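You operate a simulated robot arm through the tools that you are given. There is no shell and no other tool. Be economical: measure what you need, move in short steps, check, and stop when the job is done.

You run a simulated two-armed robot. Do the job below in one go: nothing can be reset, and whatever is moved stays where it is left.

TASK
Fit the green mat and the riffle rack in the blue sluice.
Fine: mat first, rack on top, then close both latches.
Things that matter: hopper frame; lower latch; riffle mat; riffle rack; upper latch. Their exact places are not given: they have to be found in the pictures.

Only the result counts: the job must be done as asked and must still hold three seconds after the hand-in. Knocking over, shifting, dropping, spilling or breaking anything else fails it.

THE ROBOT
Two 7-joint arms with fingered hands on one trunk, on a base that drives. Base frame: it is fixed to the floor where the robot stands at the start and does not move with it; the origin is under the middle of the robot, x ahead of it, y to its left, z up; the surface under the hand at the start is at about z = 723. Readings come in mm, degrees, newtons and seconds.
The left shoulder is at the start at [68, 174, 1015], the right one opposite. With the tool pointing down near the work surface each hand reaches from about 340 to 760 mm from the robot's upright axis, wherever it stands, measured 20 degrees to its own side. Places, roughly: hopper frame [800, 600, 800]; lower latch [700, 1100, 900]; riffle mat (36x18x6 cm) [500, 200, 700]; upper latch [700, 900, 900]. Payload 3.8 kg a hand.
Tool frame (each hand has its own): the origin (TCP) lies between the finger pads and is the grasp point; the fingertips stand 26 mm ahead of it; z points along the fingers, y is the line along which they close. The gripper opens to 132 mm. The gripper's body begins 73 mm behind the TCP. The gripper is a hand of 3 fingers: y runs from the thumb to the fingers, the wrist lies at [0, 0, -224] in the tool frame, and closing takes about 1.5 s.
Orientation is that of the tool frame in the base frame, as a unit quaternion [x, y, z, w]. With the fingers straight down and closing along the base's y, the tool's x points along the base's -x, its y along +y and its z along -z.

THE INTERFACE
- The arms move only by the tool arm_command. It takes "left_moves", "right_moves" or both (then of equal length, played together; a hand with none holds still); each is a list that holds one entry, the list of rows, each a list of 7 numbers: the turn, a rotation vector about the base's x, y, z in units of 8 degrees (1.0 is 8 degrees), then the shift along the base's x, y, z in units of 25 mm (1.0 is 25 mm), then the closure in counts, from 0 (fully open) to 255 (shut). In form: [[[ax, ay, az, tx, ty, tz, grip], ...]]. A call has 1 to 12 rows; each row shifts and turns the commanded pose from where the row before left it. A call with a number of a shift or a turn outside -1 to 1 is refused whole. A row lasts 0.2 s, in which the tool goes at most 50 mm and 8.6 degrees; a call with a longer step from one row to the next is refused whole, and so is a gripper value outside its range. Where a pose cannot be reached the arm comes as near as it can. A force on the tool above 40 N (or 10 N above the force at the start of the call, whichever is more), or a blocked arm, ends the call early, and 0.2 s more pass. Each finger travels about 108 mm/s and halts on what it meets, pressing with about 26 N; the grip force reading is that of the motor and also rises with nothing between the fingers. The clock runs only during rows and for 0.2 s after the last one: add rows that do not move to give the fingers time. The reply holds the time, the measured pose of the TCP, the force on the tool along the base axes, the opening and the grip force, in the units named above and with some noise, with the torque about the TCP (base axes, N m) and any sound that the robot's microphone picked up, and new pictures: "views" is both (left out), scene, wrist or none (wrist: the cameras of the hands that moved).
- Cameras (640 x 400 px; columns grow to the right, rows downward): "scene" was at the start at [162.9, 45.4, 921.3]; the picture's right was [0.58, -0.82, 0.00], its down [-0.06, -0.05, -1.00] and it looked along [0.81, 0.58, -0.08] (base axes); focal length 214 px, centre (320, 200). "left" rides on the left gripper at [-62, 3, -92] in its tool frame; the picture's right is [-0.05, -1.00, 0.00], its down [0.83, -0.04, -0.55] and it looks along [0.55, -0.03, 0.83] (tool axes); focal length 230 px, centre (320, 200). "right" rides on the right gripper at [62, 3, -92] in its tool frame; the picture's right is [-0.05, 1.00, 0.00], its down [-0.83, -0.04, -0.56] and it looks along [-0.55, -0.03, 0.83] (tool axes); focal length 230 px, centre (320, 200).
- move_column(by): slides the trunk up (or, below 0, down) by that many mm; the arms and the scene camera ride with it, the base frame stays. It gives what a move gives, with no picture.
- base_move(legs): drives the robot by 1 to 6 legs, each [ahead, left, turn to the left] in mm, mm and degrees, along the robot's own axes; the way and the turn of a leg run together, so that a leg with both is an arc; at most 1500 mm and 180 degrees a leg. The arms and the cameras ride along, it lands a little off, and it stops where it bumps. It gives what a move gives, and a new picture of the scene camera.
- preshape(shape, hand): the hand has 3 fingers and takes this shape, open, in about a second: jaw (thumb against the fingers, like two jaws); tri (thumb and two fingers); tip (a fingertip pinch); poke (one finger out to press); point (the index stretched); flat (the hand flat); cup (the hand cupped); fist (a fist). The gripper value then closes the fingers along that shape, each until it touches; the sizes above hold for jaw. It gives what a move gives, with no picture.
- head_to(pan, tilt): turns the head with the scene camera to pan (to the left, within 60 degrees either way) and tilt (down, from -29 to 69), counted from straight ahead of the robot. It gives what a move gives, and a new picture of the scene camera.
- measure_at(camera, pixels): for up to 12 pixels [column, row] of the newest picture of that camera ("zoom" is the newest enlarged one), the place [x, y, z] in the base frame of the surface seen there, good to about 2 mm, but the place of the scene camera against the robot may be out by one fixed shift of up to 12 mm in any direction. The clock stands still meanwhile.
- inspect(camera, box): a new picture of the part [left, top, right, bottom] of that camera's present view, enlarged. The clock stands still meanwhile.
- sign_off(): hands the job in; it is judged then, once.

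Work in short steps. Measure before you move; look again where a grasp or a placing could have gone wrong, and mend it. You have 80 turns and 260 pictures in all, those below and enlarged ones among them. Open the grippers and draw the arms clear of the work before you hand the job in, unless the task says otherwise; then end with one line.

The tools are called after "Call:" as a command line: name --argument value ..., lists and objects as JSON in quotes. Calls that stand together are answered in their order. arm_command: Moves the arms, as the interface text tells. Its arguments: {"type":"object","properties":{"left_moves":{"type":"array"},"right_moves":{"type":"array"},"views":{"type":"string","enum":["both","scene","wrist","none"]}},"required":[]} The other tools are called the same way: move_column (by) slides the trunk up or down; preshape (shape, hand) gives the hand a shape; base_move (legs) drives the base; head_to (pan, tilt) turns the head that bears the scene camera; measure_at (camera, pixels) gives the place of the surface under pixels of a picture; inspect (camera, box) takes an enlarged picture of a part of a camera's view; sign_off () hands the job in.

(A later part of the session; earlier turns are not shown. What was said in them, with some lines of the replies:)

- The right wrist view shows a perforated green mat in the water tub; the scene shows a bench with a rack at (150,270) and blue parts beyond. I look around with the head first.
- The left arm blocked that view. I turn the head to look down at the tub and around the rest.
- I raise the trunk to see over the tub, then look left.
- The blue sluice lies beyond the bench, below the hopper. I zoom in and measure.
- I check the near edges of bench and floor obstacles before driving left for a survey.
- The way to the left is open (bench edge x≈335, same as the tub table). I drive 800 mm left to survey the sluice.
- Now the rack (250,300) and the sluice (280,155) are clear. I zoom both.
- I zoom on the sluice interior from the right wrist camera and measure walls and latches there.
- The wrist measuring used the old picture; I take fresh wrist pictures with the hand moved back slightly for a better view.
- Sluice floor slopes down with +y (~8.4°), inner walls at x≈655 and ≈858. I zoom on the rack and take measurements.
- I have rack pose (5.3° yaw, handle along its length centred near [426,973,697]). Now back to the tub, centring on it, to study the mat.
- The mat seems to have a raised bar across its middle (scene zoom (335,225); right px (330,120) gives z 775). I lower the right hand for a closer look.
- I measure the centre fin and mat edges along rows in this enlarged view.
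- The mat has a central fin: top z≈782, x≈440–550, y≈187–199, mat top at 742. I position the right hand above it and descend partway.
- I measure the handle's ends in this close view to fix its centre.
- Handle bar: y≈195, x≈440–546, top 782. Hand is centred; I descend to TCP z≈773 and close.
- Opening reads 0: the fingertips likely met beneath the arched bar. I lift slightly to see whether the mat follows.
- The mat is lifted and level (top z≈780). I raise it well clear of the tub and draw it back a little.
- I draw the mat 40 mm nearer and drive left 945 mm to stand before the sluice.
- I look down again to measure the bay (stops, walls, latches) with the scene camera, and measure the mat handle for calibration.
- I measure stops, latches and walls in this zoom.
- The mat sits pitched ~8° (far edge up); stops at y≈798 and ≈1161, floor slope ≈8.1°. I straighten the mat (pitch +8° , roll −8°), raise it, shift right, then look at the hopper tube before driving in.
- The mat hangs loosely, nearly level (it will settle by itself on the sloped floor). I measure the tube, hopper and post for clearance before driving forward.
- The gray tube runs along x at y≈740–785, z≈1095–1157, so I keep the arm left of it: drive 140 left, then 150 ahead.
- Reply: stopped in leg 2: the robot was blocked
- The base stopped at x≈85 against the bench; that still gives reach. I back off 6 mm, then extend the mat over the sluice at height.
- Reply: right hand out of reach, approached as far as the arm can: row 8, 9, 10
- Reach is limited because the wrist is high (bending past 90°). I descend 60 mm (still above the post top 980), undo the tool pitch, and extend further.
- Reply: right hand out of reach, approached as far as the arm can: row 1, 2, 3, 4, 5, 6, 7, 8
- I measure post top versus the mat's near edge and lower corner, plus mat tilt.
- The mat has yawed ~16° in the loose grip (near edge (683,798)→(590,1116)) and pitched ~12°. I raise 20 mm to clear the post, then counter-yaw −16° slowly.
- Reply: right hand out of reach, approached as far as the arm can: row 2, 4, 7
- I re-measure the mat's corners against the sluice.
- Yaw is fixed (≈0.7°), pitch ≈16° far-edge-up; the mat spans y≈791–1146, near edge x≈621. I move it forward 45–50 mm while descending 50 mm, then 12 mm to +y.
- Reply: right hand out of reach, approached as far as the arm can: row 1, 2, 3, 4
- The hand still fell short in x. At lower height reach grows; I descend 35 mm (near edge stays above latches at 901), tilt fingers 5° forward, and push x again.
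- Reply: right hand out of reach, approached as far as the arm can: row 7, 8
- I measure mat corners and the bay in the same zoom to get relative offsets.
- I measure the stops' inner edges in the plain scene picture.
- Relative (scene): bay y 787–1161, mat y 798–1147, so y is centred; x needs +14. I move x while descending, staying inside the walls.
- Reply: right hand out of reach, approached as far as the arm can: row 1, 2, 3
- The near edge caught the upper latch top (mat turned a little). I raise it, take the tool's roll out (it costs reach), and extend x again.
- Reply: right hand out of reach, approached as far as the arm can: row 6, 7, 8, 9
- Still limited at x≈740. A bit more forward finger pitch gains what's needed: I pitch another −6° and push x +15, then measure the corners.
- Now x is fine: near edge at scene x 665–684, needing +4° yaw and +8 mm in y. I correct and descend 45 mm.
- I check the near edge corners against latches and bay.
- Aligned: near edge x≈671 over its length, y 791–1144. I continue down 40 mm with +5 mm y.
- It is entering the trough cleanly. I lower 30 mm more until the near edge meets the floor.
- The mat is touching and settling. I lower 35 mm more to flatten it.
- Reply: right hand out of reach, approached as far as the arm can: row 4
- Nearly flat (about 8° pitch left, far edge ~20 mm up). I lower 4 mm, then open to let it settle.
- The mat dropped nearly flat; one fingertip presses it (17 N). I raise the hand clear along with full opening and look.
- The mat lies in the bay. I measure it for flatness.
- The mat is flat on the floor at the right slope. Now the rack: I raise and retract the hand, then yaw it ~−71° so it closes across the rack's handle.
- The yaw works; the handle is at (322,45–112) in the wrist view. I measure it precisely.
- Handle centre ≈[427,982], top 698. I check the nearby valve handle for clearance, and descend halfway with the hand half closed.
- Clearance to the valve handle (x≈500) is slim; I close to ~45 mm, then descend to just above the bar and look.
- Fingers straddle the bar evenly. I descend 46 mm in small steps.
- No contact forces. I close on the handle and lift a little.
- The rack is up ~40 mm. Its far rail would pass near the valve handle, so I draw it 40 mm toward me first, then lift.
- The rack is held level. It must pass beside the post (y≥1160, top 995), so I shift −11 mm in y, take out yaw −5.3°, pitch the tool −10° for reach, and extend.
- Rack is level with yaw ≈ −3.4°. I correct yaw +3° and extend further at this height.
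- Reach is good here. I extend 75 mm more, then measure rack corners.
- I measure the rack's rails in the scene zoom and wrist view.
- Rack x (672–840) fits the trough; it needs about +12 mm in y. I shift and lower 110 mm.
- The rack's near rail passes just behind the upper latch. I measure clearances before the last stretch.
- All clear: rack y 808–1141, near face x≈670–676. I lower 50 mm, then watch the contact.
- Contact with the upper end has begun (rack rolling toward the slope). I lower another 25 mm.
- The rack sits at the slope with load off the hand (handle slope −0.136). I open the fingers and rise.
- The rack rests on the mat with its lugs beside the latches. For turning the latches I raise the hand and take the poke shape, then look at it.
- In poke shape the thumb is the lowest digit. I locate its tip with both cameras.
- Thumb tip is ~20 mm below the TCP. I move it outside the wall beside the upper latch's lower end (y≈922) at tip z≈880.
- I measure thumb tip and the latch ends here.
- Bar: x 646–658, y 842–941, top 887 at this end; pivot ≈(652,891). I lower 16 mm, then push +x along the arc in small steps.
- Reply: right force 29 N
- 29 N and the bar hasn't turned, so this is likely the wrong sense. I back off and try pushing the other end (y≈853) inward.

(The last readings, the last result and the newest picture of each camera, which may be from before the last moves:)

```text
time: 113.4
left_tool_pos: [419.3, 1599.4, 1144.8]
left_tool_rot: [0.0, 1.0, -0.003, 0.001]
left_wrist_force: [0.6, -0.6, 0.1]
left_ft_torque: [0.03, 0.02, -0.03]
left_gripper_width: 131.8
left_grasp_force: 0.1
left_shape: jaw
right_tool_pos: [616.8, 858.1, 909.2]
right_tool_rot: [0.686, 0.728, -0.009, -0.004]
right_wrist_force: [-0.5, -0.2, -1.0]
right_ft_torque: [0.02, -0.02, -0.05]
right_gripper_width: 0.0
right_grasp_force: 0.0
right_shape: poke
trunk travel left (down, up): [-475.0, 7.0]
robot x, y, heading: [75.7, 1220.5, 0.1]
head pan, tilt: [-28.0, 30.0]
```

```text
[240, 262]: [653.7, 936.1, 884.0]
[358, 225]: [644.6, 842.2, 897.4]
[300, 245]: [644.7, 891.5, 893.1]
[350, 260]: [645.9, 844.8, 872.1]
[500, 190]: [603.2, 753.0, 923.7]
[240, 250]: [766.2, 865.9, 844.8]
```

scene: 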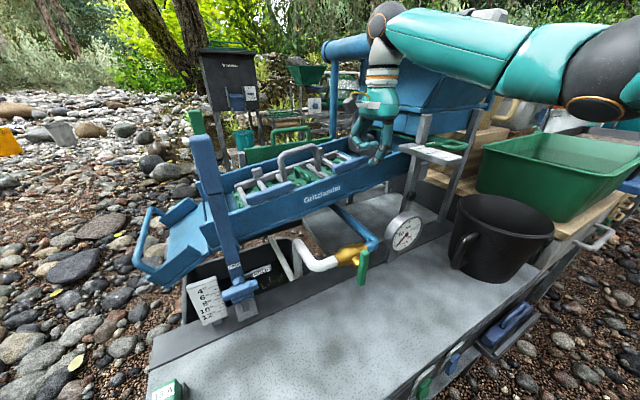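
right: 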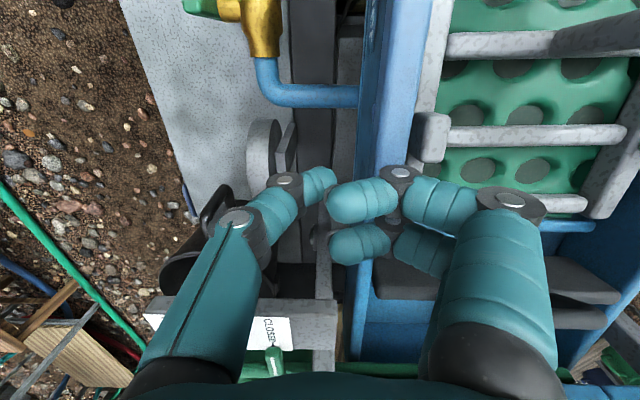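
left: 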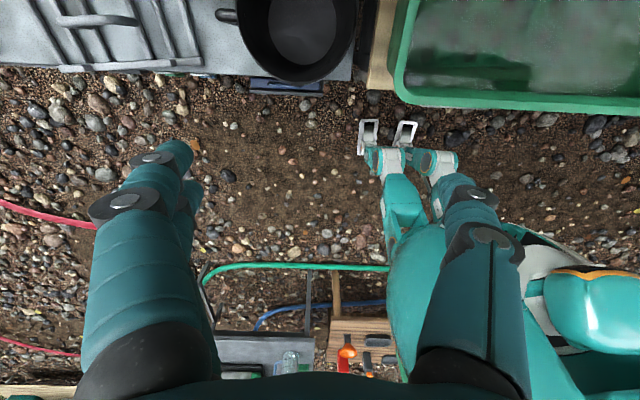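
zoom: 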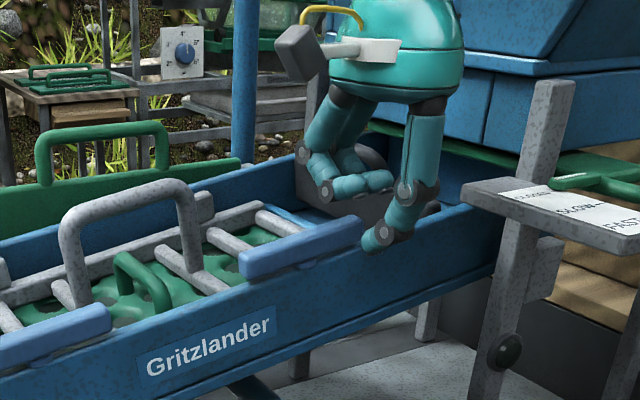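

Thumb is at the other end (tip y≈857, z≈890). I push +x here in small steps.

Call:
arm_command --right_moves '[[[0, 0, 0, 0.4, 0, 0, 0], [0, 0, 0, 0.4, 0, 0, 0], [0, 0, 0, 0.3, -0.05, 0, 0], [0, 0, 0, 0.3, -0.05, 0, 0], [0, 0, 0, 0.2, 0, 0, 0], [0, 0, 0, 0, 0, 0, 0]]]' --views "both"

Call:
inspect --camera "scene" --box '[260, 90, 452, 210]'

```text
time: 114.8
left_tool_pos: [423.0, 1597.7, 1145.5]
left_tool_rot: [-0.001, 1.0, -0.003, 0.001]
left_wrist_force: [0.0, -1.0, 0.5]
left_ft_torque: [-0.02, 0.01, 0.01]
left_gripper_width: 132.0
left_grasp_force: 0.2
left_shape: jaw
right_tool_pos: [661.2, 854.2, 914.1]
right_tool_rot: [0.686, 0.728, -0.007, -0.004]
right_wrist_force: [-1.8, 0.2, -0.1]
right_ft_torque: [0.03, 0.03, -0.02]
right_gripper_width: 0.1
right_grasp_force: 0.1
right_shape: poke
trunk travel left (down, up): [-475.0, 7.0]
robot x, y, heading: [80.7, 1220.6, -0.3]
head pan, tilt: [-28.0, 30.0]
```

scene: 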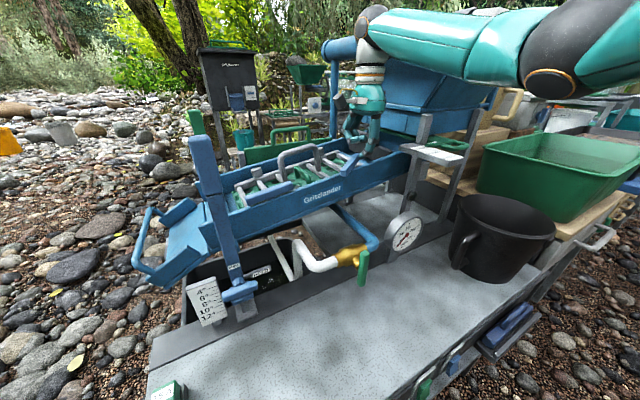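
right: 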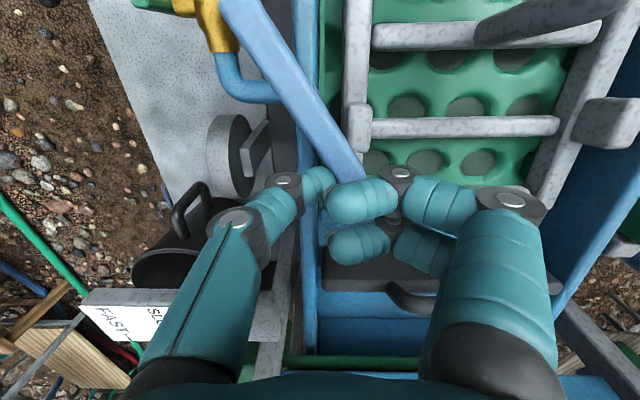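

```text
3.33 times, centred on (356, 150) of scene
```

zoom: 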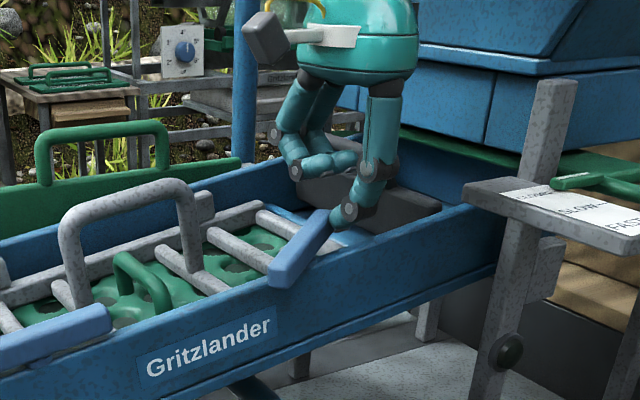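

It turns this way (~33° now). I continue along the arc to 90°.

Call:
arm_command --right_moves '[[[0, 0, 0, 0.25, 0.1, 0, 0], [0, 0, 0, 0.25, 0.2, 0, 0], [0, 0, 0, 0.25, 0.2, 0, 0], [0, 0, 0, 0.15, 0.25, 0, 0], [0, 0, 0, 0.1, 0.25, 0, 0], [0, 0, 0, 0, 0, 0, 0]]]' --views "both"

Call:
inspect --camera "scene" --box '[260, 90, 452, 210]'

```text
time: 116.2
left_tool_pos: [424.1, 1593.1, 1145.2]
left_tool_rot: [0.0, 1.0, 0.0, 0.0]
left_wrist_force: [0.6, -0.1, 0.1]
left_ft_torque: [0.01, 0.0, 0.0]
left_gripper_width: 131.9
left_grasp_force: 0.0
left_shape: jaw
right_tool_pos: [686.9, 872.9, 911.2]
right_tool_rot: [0.688, 0.726, -0.006, -0.005]
right_wrist_force: [0.6, -1.4, 0.9]
right_ft_torque: [-0.02, 0.0, -0.01]
right_gripper_width: 0.0
right_grasp_force: 0.0
right_shape: poke
trunk travel left (down, up): [-475.0, 7.0]
robot x, y, heading: [81.1, 1221.9, -0.2]
head pan, tilt: [-28.0, 30.0]
```

scene: 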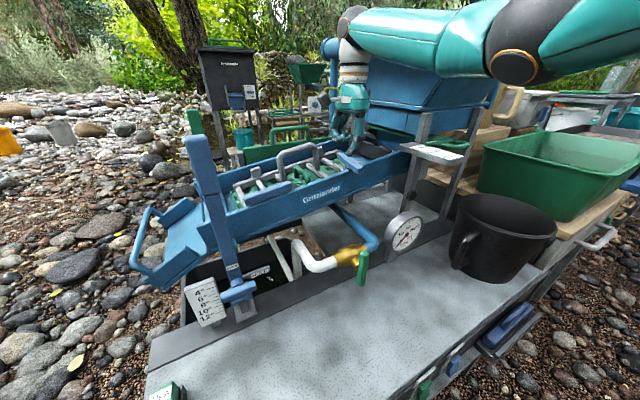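
right: 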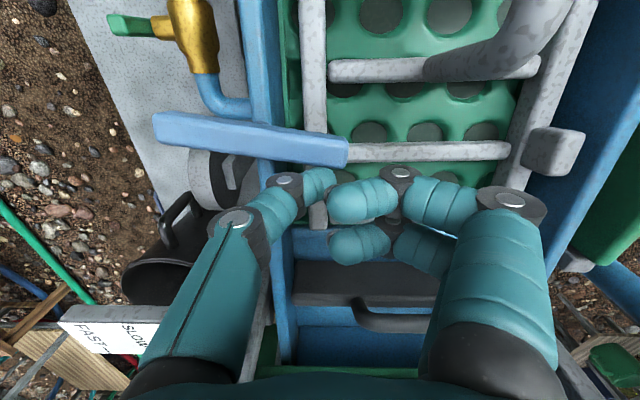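

```text
3.33 times, centred on (356, 150) of scene
```

zoom: 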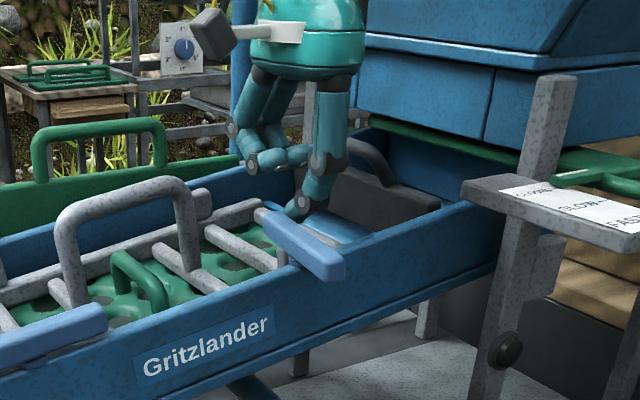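

The upper latch now lies across the rack's near rail. I measure its direction.

Call:
measure_at --camera "right" --pixels '[[158, 120], [343, 143], [160, 133], [250, 135], [318, 212], [312, 190], [335, 165]]'

Call:
measure_at --camera "zoom" --pixels '[[258, 212], [335, 262], [300, 240], [340, 275], [345, 255]]'

```text
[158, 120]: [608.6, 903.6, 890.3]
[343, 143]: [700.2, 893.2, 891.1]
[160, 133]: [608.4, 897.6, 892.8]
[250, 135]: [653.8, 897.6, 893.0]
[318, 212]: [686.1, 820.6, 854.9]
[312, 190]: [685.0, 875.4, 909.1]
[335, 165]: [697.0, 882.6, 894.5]
```

```text
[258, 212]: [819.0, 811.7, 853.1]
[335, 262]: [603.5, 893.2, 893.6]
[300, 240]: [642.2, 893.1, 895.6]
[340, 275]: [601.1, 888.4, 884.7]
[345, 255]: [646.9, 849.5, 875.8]
```

It's at ≈84°. I push 6 mm more in +y to finish, then withdraw (−y, up).

Call:
arm_command --right_moves '[[[0, 0, 0, 0, 0.12, 0, 0], [0, 0, 0, 0, 0.13, 0, 0], [0, 0, 0, 0, 0, 0, 0], [0, 0, 0, 0, -0.6, 0, 0], [0, 0, 0, 0, 0, 1, 0], [0, 0, 0, 0, 0, 1, 0], [0, 0, 0, 0, 0, 1, 0], [0, 0, 0, -1, 0, 0, 0], [0, 0, 0, -1, 0, 0, 0], [0, 0, 0, -1, 0.5, 0, 0], [0, 0, 0, 0, 0.5, 0, 0]]]' --views "both"

Call:
inspect --camera "scene" --box '[200, 90, 392, 210]'

Call:
inspect --camera "right" --box '[280, 0, 600, 200]'

```text
time: 118.6
left_tool_pos: [424.0, 1595.0, 1145.2]
left_tool_rot: [-0.001, 1.0, -0.001, -0.001]
left_wrist_force: [-0.5, 0.4, -0.3]
left_ft_torque: [0.0, 0.0, -0.01]
left_gripper_width: 131.8
left_grasp_force: 0.1
left_shape: jaw
right_tool_pos: [612.2, 892.4, 986.1]
right_tool_rot: [0.687, 0.726, -0.007, -0.004]
right_wrist_force: [-0.2, 0.2, 0.2]
right_ft_torque: [-0.02, -0.01, -0.03]
right_gripper_width: 0.0
right_grasp_force: 0.2
right_shape: poke
trunk travel left (down, up): [-475.0, 7.0]
robot x, y, heading: [76.5, 1222.7, -0.2]
head pan, tilt: [-28.0, 30.0]
```

scene: 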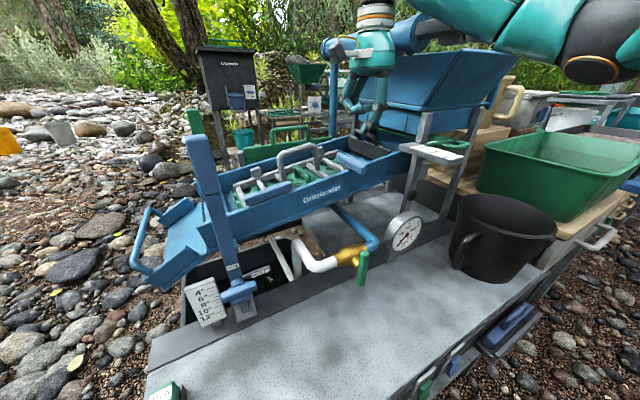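
right: 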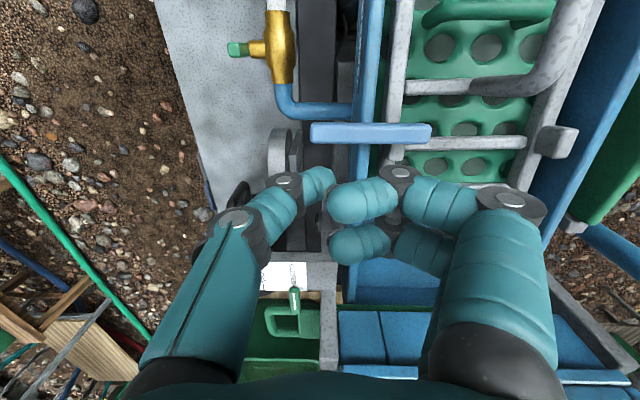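

```text
3.33 times, centred on (296, 150) of scene
```

zoom: 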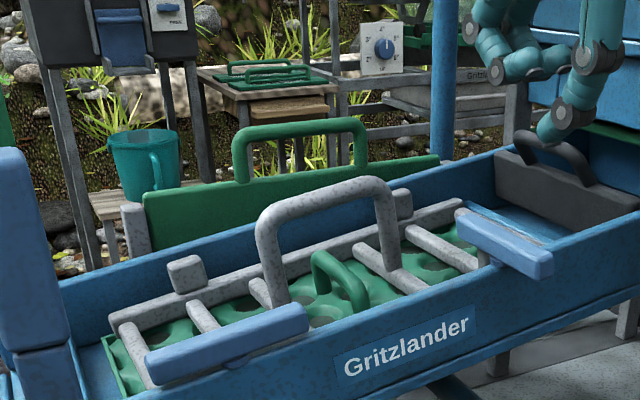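

```text
2.00 times, centred on (440, 100) of right
```

zoom: 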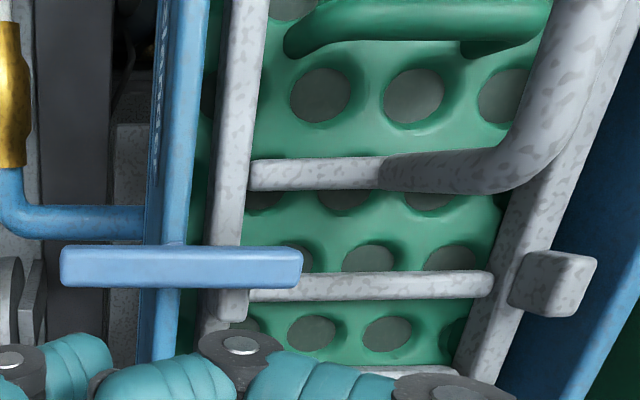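

Upper latch is closed. Next the lower latch: same sense, pushing its y≈1050 end inward; I move the thumb there outside the wall.

Call:
arm_command --right_moves '[[[0, 0, 0, 0, 0.9, 0, 0], [0, 0, 0, 0, 0.9, 0, 0], [0, 0, 0, 0, 0.9, 0, 0], [0, 0, 0, 0, 0.9, 0, 0], [0, 0, 0, 0, 0.9, 0, 0], [0, 0, 0, 0, 0.9, 0, 0], [0, 0, 0, 0, 0.95, 0, 0], [0, 0, 0, 0, 0, -1, 0], [0, 0, 0, 0, 0, -1, 0], [0, 0, 0, 0, 0, -1, 0], [0, 0, 0, 0, 0, -0.8, 0], [0, 0, 0, 0, 0, 0, 0]]]' --views "both"

Call:
inspect --camera "scene" --box '[180, 110, 372, 230]'

Call:
measure_at --camera "right" --pixels '[[397, 140], [388, 150], [408, 150], [395, 160], [383, 268], [330, 175], [325, 182], [410, 100]]'

```text
time: 121.2
left_tool_pos: [423.3, 1593.4, 1144.8]
left_tool_rot: [-0.001, 1.0, 0.0, 0.0]
left_wrist_force: [-0.8, 0.3, 0.3]
left_ft_torque: [-0.01, -0.01, 0.0]
left_gripper_width: 131.8
left_grasp_force: 0.1
left_shape: jaw
right_tool_pos: [612.5, 1050.7, 891.2]
right_tool_rot: [0.687, 0.727, -0.005, -0.004]
right_wrist_force: [-0.1, -0.6, 0.5]
right_ft_torque: [0.0, -0.03, -0.03]
right_gripper_width: 0.0
right_grasp_force: 0.1
right_shape: poke
trunk travel left (down, up): [-475.0, 7.0]
robot x, y, heading: [77.3, 1222.7, -0.3]
head pan, tilt: [-28.0, 30.0]
```

scene: 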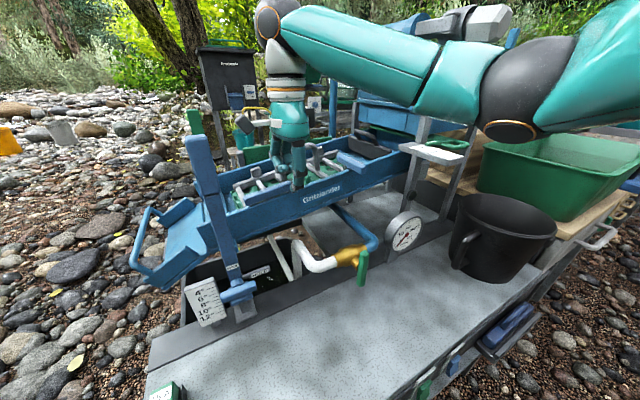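
right: 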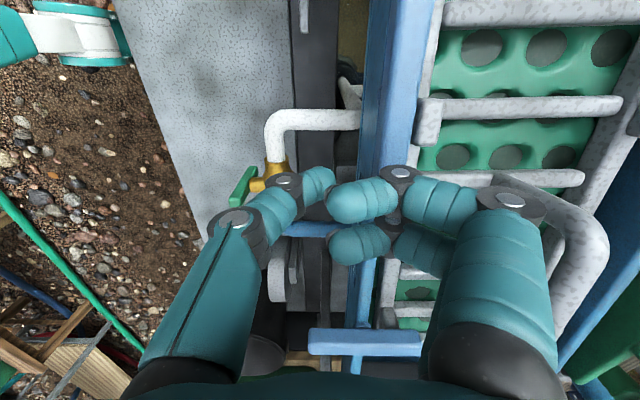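

```text
3.33 times, centred on (276, 170) of scene
```

zoom: 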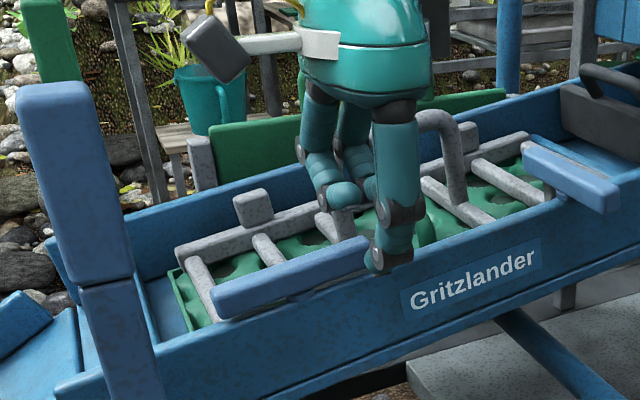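

```text
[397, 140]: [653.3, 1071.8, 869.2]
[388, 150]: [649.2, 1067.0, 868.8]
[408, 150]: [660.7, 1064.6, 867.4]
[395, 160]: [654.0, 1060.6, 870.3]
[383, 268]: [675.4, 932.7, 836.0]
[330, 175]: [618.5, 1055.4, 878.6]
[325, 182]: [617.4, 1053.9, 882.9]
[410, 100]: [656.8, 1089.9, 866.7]
```

Bar top here is 870; I lower 8 mm and push along the arc to about 30°, then on to 60°.

Call:
arm_command --right_moves '[[[0, 0, 0, 0, 0, -0.32, 0], [0, 0, 0, 0.4, 0, 0, 0], [0, 0, 0, 0.4, 0, 0, 0], [0, 0, 0, 0.3, -0.05, 0, 0], [0, 0, 0, 0.3, -0.05, 0, 0], [0, 0, 0, 0.3, 0, 0, 0], [0, 0, 0, 0.2, 0, 0, 0], [0, 0, 0, 0, 0, 0, 0]]]' --views "both"

Call:
inspect --camera "scene" --box '[180, 110, 372, 230]'

```text
time: 123.0
left_tool_pos: [423.9, 1592.4, 1145.9]
left_tool_rot: [-0.001, 1.0, 0.0, 0.0]
left_wrist_force: [0.7, -0.6, 0.8]
left_ft_torque: [0.02, -0.02, -0.01]
left_gripper_width: 131.8
left_grasp_force: 0.1
left_shape: jaw
right_tool_pos: [659.4, 1046.1, 882.5]
right_tool_rot: [0.686, 0.727, -0.005, -0.004]
right_wrist_force: [-0.5, 0.2, -0.3]
right_ft_torque: [0.02, 0.01, 0.02]
right_gripper_width: 0.1
right_grasp_force: 0.0
right_shape: poke
trunk travel left (down, up): [-475.0, 7.0]
robot x, y, heading: [76.3, 1220.6, -0.3]
head pan, tilt: [-28.0, 30.0]
```

scene: 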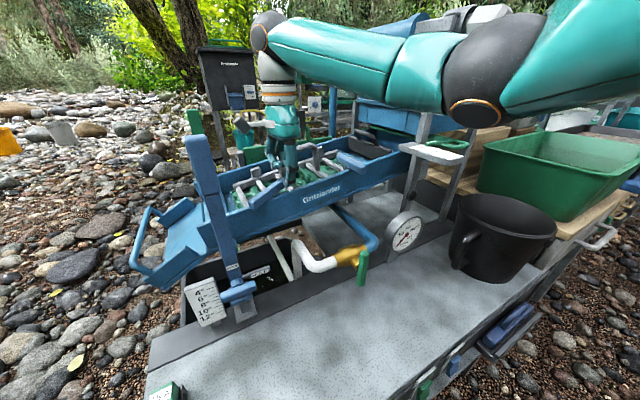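
right: 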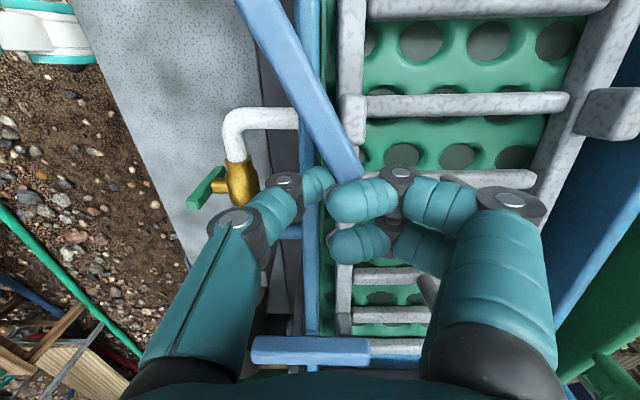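

```text
3.33 times, centred on (276, 170) of scene
```

zoom: 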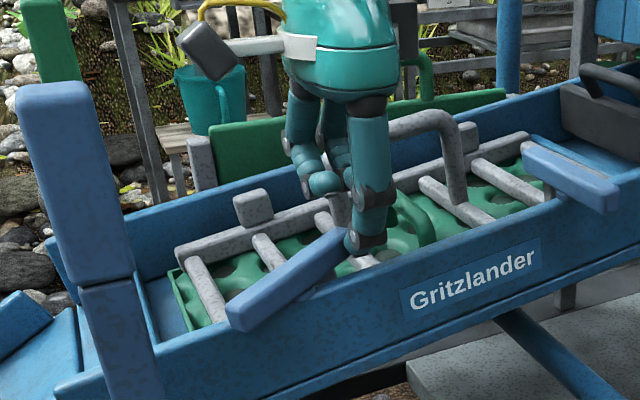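

It turns (~28°). I continue along the arc to ~90°.

Call:
arm_command --right_moves '[[[0, 0, 0, 0.25, 0.1, 0, 0], [0, 0, 0, 0.25, 0.15, 0, 0], [0, 0, 0, 0.25, 0.2, 0, 0], [0, 0, 0, 0.25, 0.25, 0, 0], [0, 0, 0, 0.15, 0.25, 0, 0], [0, 0, 0, 0.05, 0.25, 0, 0], [0, 0, 0, 0, 0, 0, 0]]]' --views "both"

Call:
measure_at --camera "right" --pixels '[[158, 120], [343, 143], [160, 133], [250, 135], [200, 128], [330, 150]]'

Call:
inspect --camera "scene" --box '[180, 110, 372, 230]'

```text
time: 124.6
left_tool_pos: [424.4, 1593.8, 1145.5]
left_tool_rot: [0.0, 1.0, 0.0, -0.001]
left_wrist_force: [-1.4, 0.2, -0.1]
left_ft_torque: [-0.03, 0.03, -0.01]
left_gripper_width: 132.0
left_grasp_force: 0.0
left_shape: jaw
right_tool_pos: [688.8, 1076.5, 882.4]
right_tool_rot: [0.688, 0.726, -0.006, -0.005]
right_wrist_force: [-0.8, -2.6, -0.8]
right_ft_torque: [-0.08, -0.01, 0.02]
right_gripper_width: 0.3
right_grasp_force: 0.2
right_shape: poke
trunk travel left (down, up): [-475.0, 7.0]
robot x, y, heading: [79.1, 1221.4, 0.0]
head pan, tilt: [-28.0, 30.0]
```

scene: 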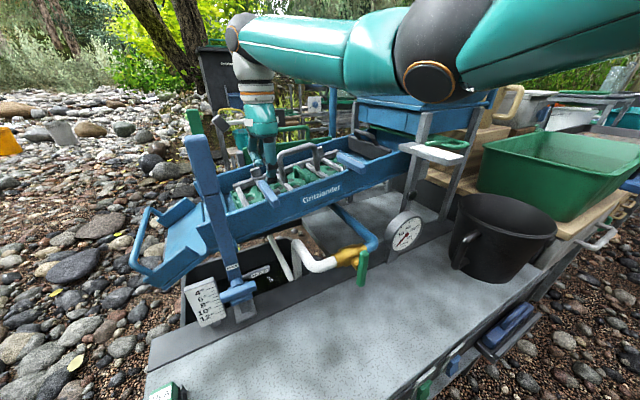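
right: 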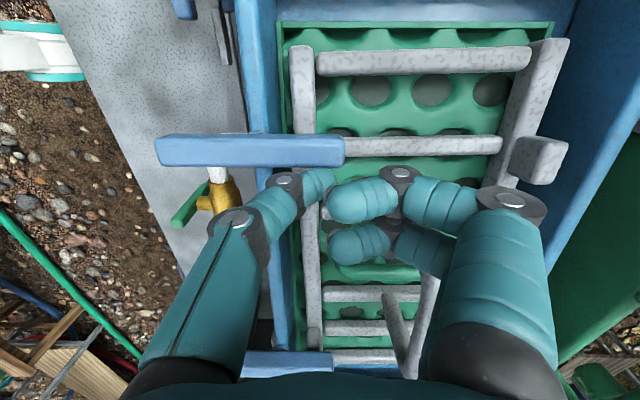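

```text
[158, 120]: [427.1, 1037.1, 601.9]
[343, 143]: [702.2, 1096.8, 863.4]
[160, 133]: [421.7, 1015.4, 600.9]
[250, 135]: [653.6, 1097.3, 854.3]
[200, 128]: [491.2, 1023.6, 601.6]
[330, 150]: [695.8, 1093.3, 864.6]
```

```text
3.33 times, centred on (276, 170) of scene
```

zoom: 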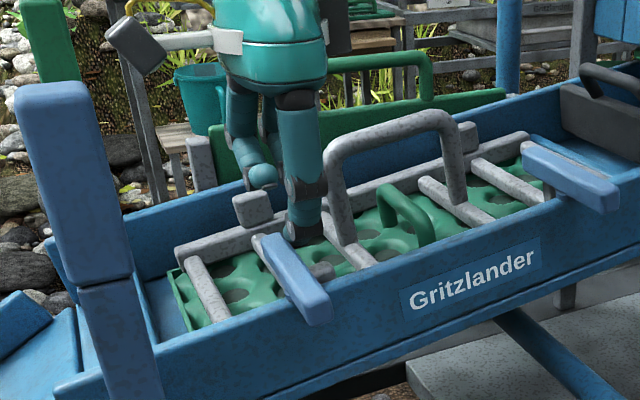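

The lower latch is across too (~90°). I back off 6 mm, rise and retract, then inspect both latches.

Call:
arm_command --right_moves '[[[0, 0, 0, 0, -0.25, 0, 0], [0, 0, 0, 0, 0, 1, 0], [0, 0, 0, 0, 0, 1, 0], [0, 0, 0, 0, 0, 1, 0], [0, 0, 0, 0, 0, 1, 0], [0, 0, 0, -1, 0, 0.6, 0], [0, 0, 0, -1, 0, 0, 0], [0, 0, 0, -1, 0, 0, 0], [0, 0, 0, -1, -0.6, 0, 0], [0, 0, 0, -1, -0.6, 0, 0], [0, 0, 0, 0, 0, 0, 0]]]' --views "both"

Call:
inspect --camera "scene" --box '[200, 100, 424, 240]'

Call:
inspect --camera "right" --box '[320, 0, 640, 200]'

```text
time: 127.0
left_tool_pos: [424.2, 1593.9, 1145.8]
left_tool_rot: [-0.001, 1.0, 0.0, -0.001]
left_wrist_force: [0.0, -0.6, 0.3]
left_ft_torque: [0.0, 0.03, -0.01]
left_gripper_width: 132.1
left_grasp_force: 0.0
left_shape: jaw
right_tool_pos: [564.3, 1039.6, 997.9]
right_tool_rot: [0.687, 0.727, -0.007, -0.005]
right_wrist_force: [0.0, 0.4, -0.6]
right_ft_torque: [-0.02, -0.01, -0.01]
right_gripper_width: 0.1
right_grasp_force: 0.0
right_shape: poke
trunk travel left (down, up): [-475.0, 7.0]
robot x, y, heading: [69.8, 1221.3, -0.1]
head pan, tilt: [-28.0, 30.0]
```

scene: 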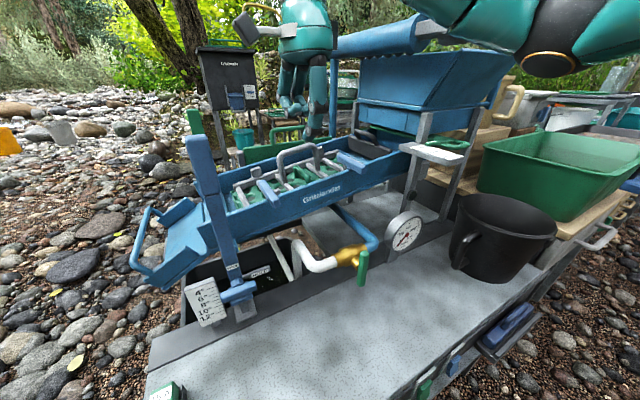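
right: 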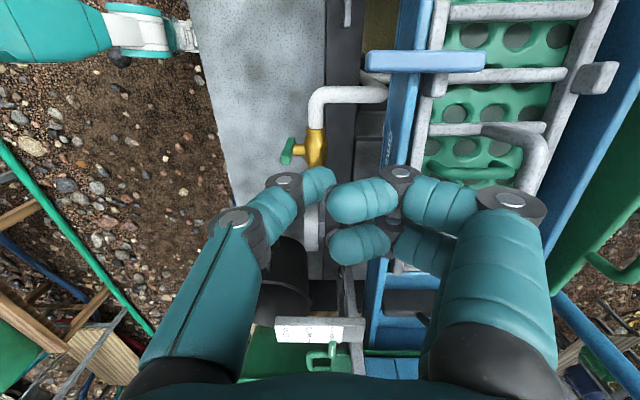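

```text
2.86 times, centred on (312, 170) of scene
```

zoom: 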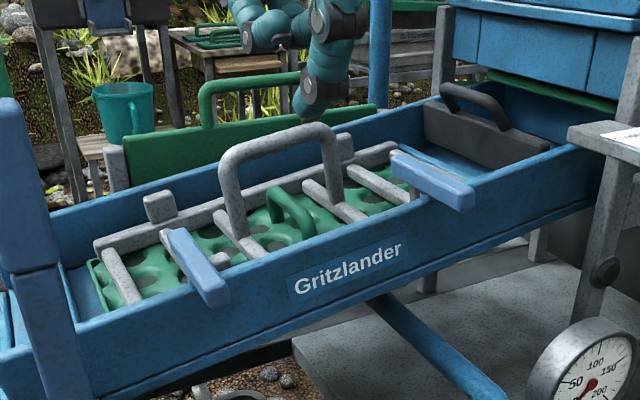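

```text
2.00 times, centred on (480, 100) of right
5 turns are left
```

zoom: 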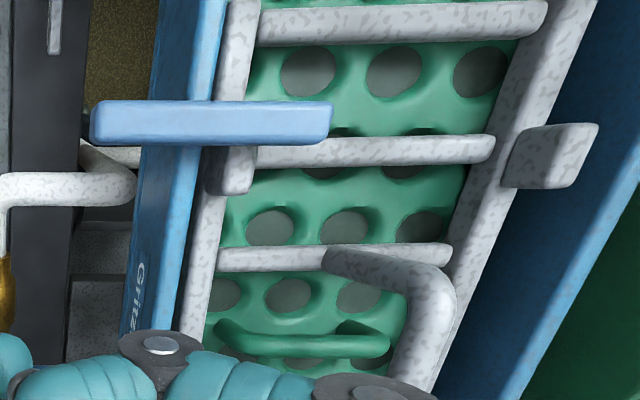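

Both latches lie across the rack's near rail, rack and mat seated. I draw the right arm back clear over the bench and open the hand.

Call:
arm_command --right_moves '[[[0, 0, 0, -1, 0, 0.8, 0], [0, 0, 0, -1, 0, 0.8, 0], [0, 0, 0, -1, 0, 0.4, 0], [0, 0, 0, -1, 0, 0, 0], [0, 0, 0, -1, 0, 0, 0], [0, 0, 0, 0, 0, 0, 0]]]' --views "none"

Call:
preshape --hand "right" --shape "jaw"

Call:
inspect --camera "scene" --box '[200, 100, 424, 240]'

```text
time: 128.4
left_tool_pos: [424.6, 1593.8, 1145.4]
left_tool_rot: [0.0, 1.0, 0.0, 0.0]
left_wrist_force: [1.2, -0.2, 0.4]
left_ft_torque: [0.03, -0.03, 0.0]
left_gripper_width: 131.7
left_grasp_force: 0.2
left_shape: jaw
right_tool_pos: [439.0, 1040.1, 1047.6]
right_tool_rot: [0.687, 0.726, -0.006, -0.004]
right_wrist_force: [-0.7, -0.4, 0.3]
right_ft_torque: [0.01, -0.01, 0.01]
right_gripper_width: 0.1
right_grasp_force: 0.0
right_shape: poke
trunk travel left (down, up): [-475.0, 7.0]
robot x, y, heading: [77.1, 1222.1, 0.1]
head pan, tilt: [-28.0, 30.0]
```

```text
time: 129.3
left_tool_pos: [424.0, 1593.5, 1146.6]
left_tool_rot: [-0.001, 1.0, 0.0, -0.001]
left_wrist_force: [0.5, -0.4, 0.7]
left_ft_torque: [0.0, 0.01, 0.01]
left_gripper_width: 131.8
left_grasp_force: 0.1
left_shape: jaw
right_tool_pos: [439.9, 1039.4, 1046.6]
right_tool_rot: [0.687, 0.726, -0.006, -0.005]
right_wrist_force: [0.4, 0.1, 0.2]
right_ft_torque: [0.02, 0.03, 0.01]
right_gripper_width: 132.0
right_grasp_force: 0.1
right_shape: jaw
trunk travel left (down, up): [-475.0, 7.0]
robot x, y, heading: [79.7, 1221.1, -0.1]
head pan, tilt: [-28.0, 30.0]
```

```text
2.86 times, centred on (312, 170) of scene
4 turns are left
```

zoom: 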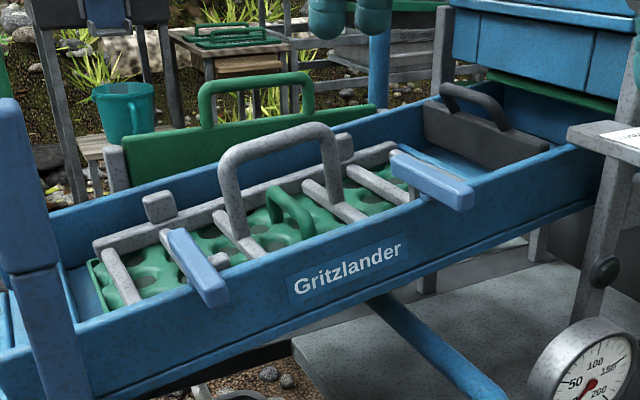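

The zoom shows mat under rack, both latches across; hands are open and clear. I hand in.

Call:
sign_off

```text
The job is handed in.
```

The green mat is in the blue sluice with the riffle rack on top and both latches turned across it; both hands are open and clear, and the job is handed in.
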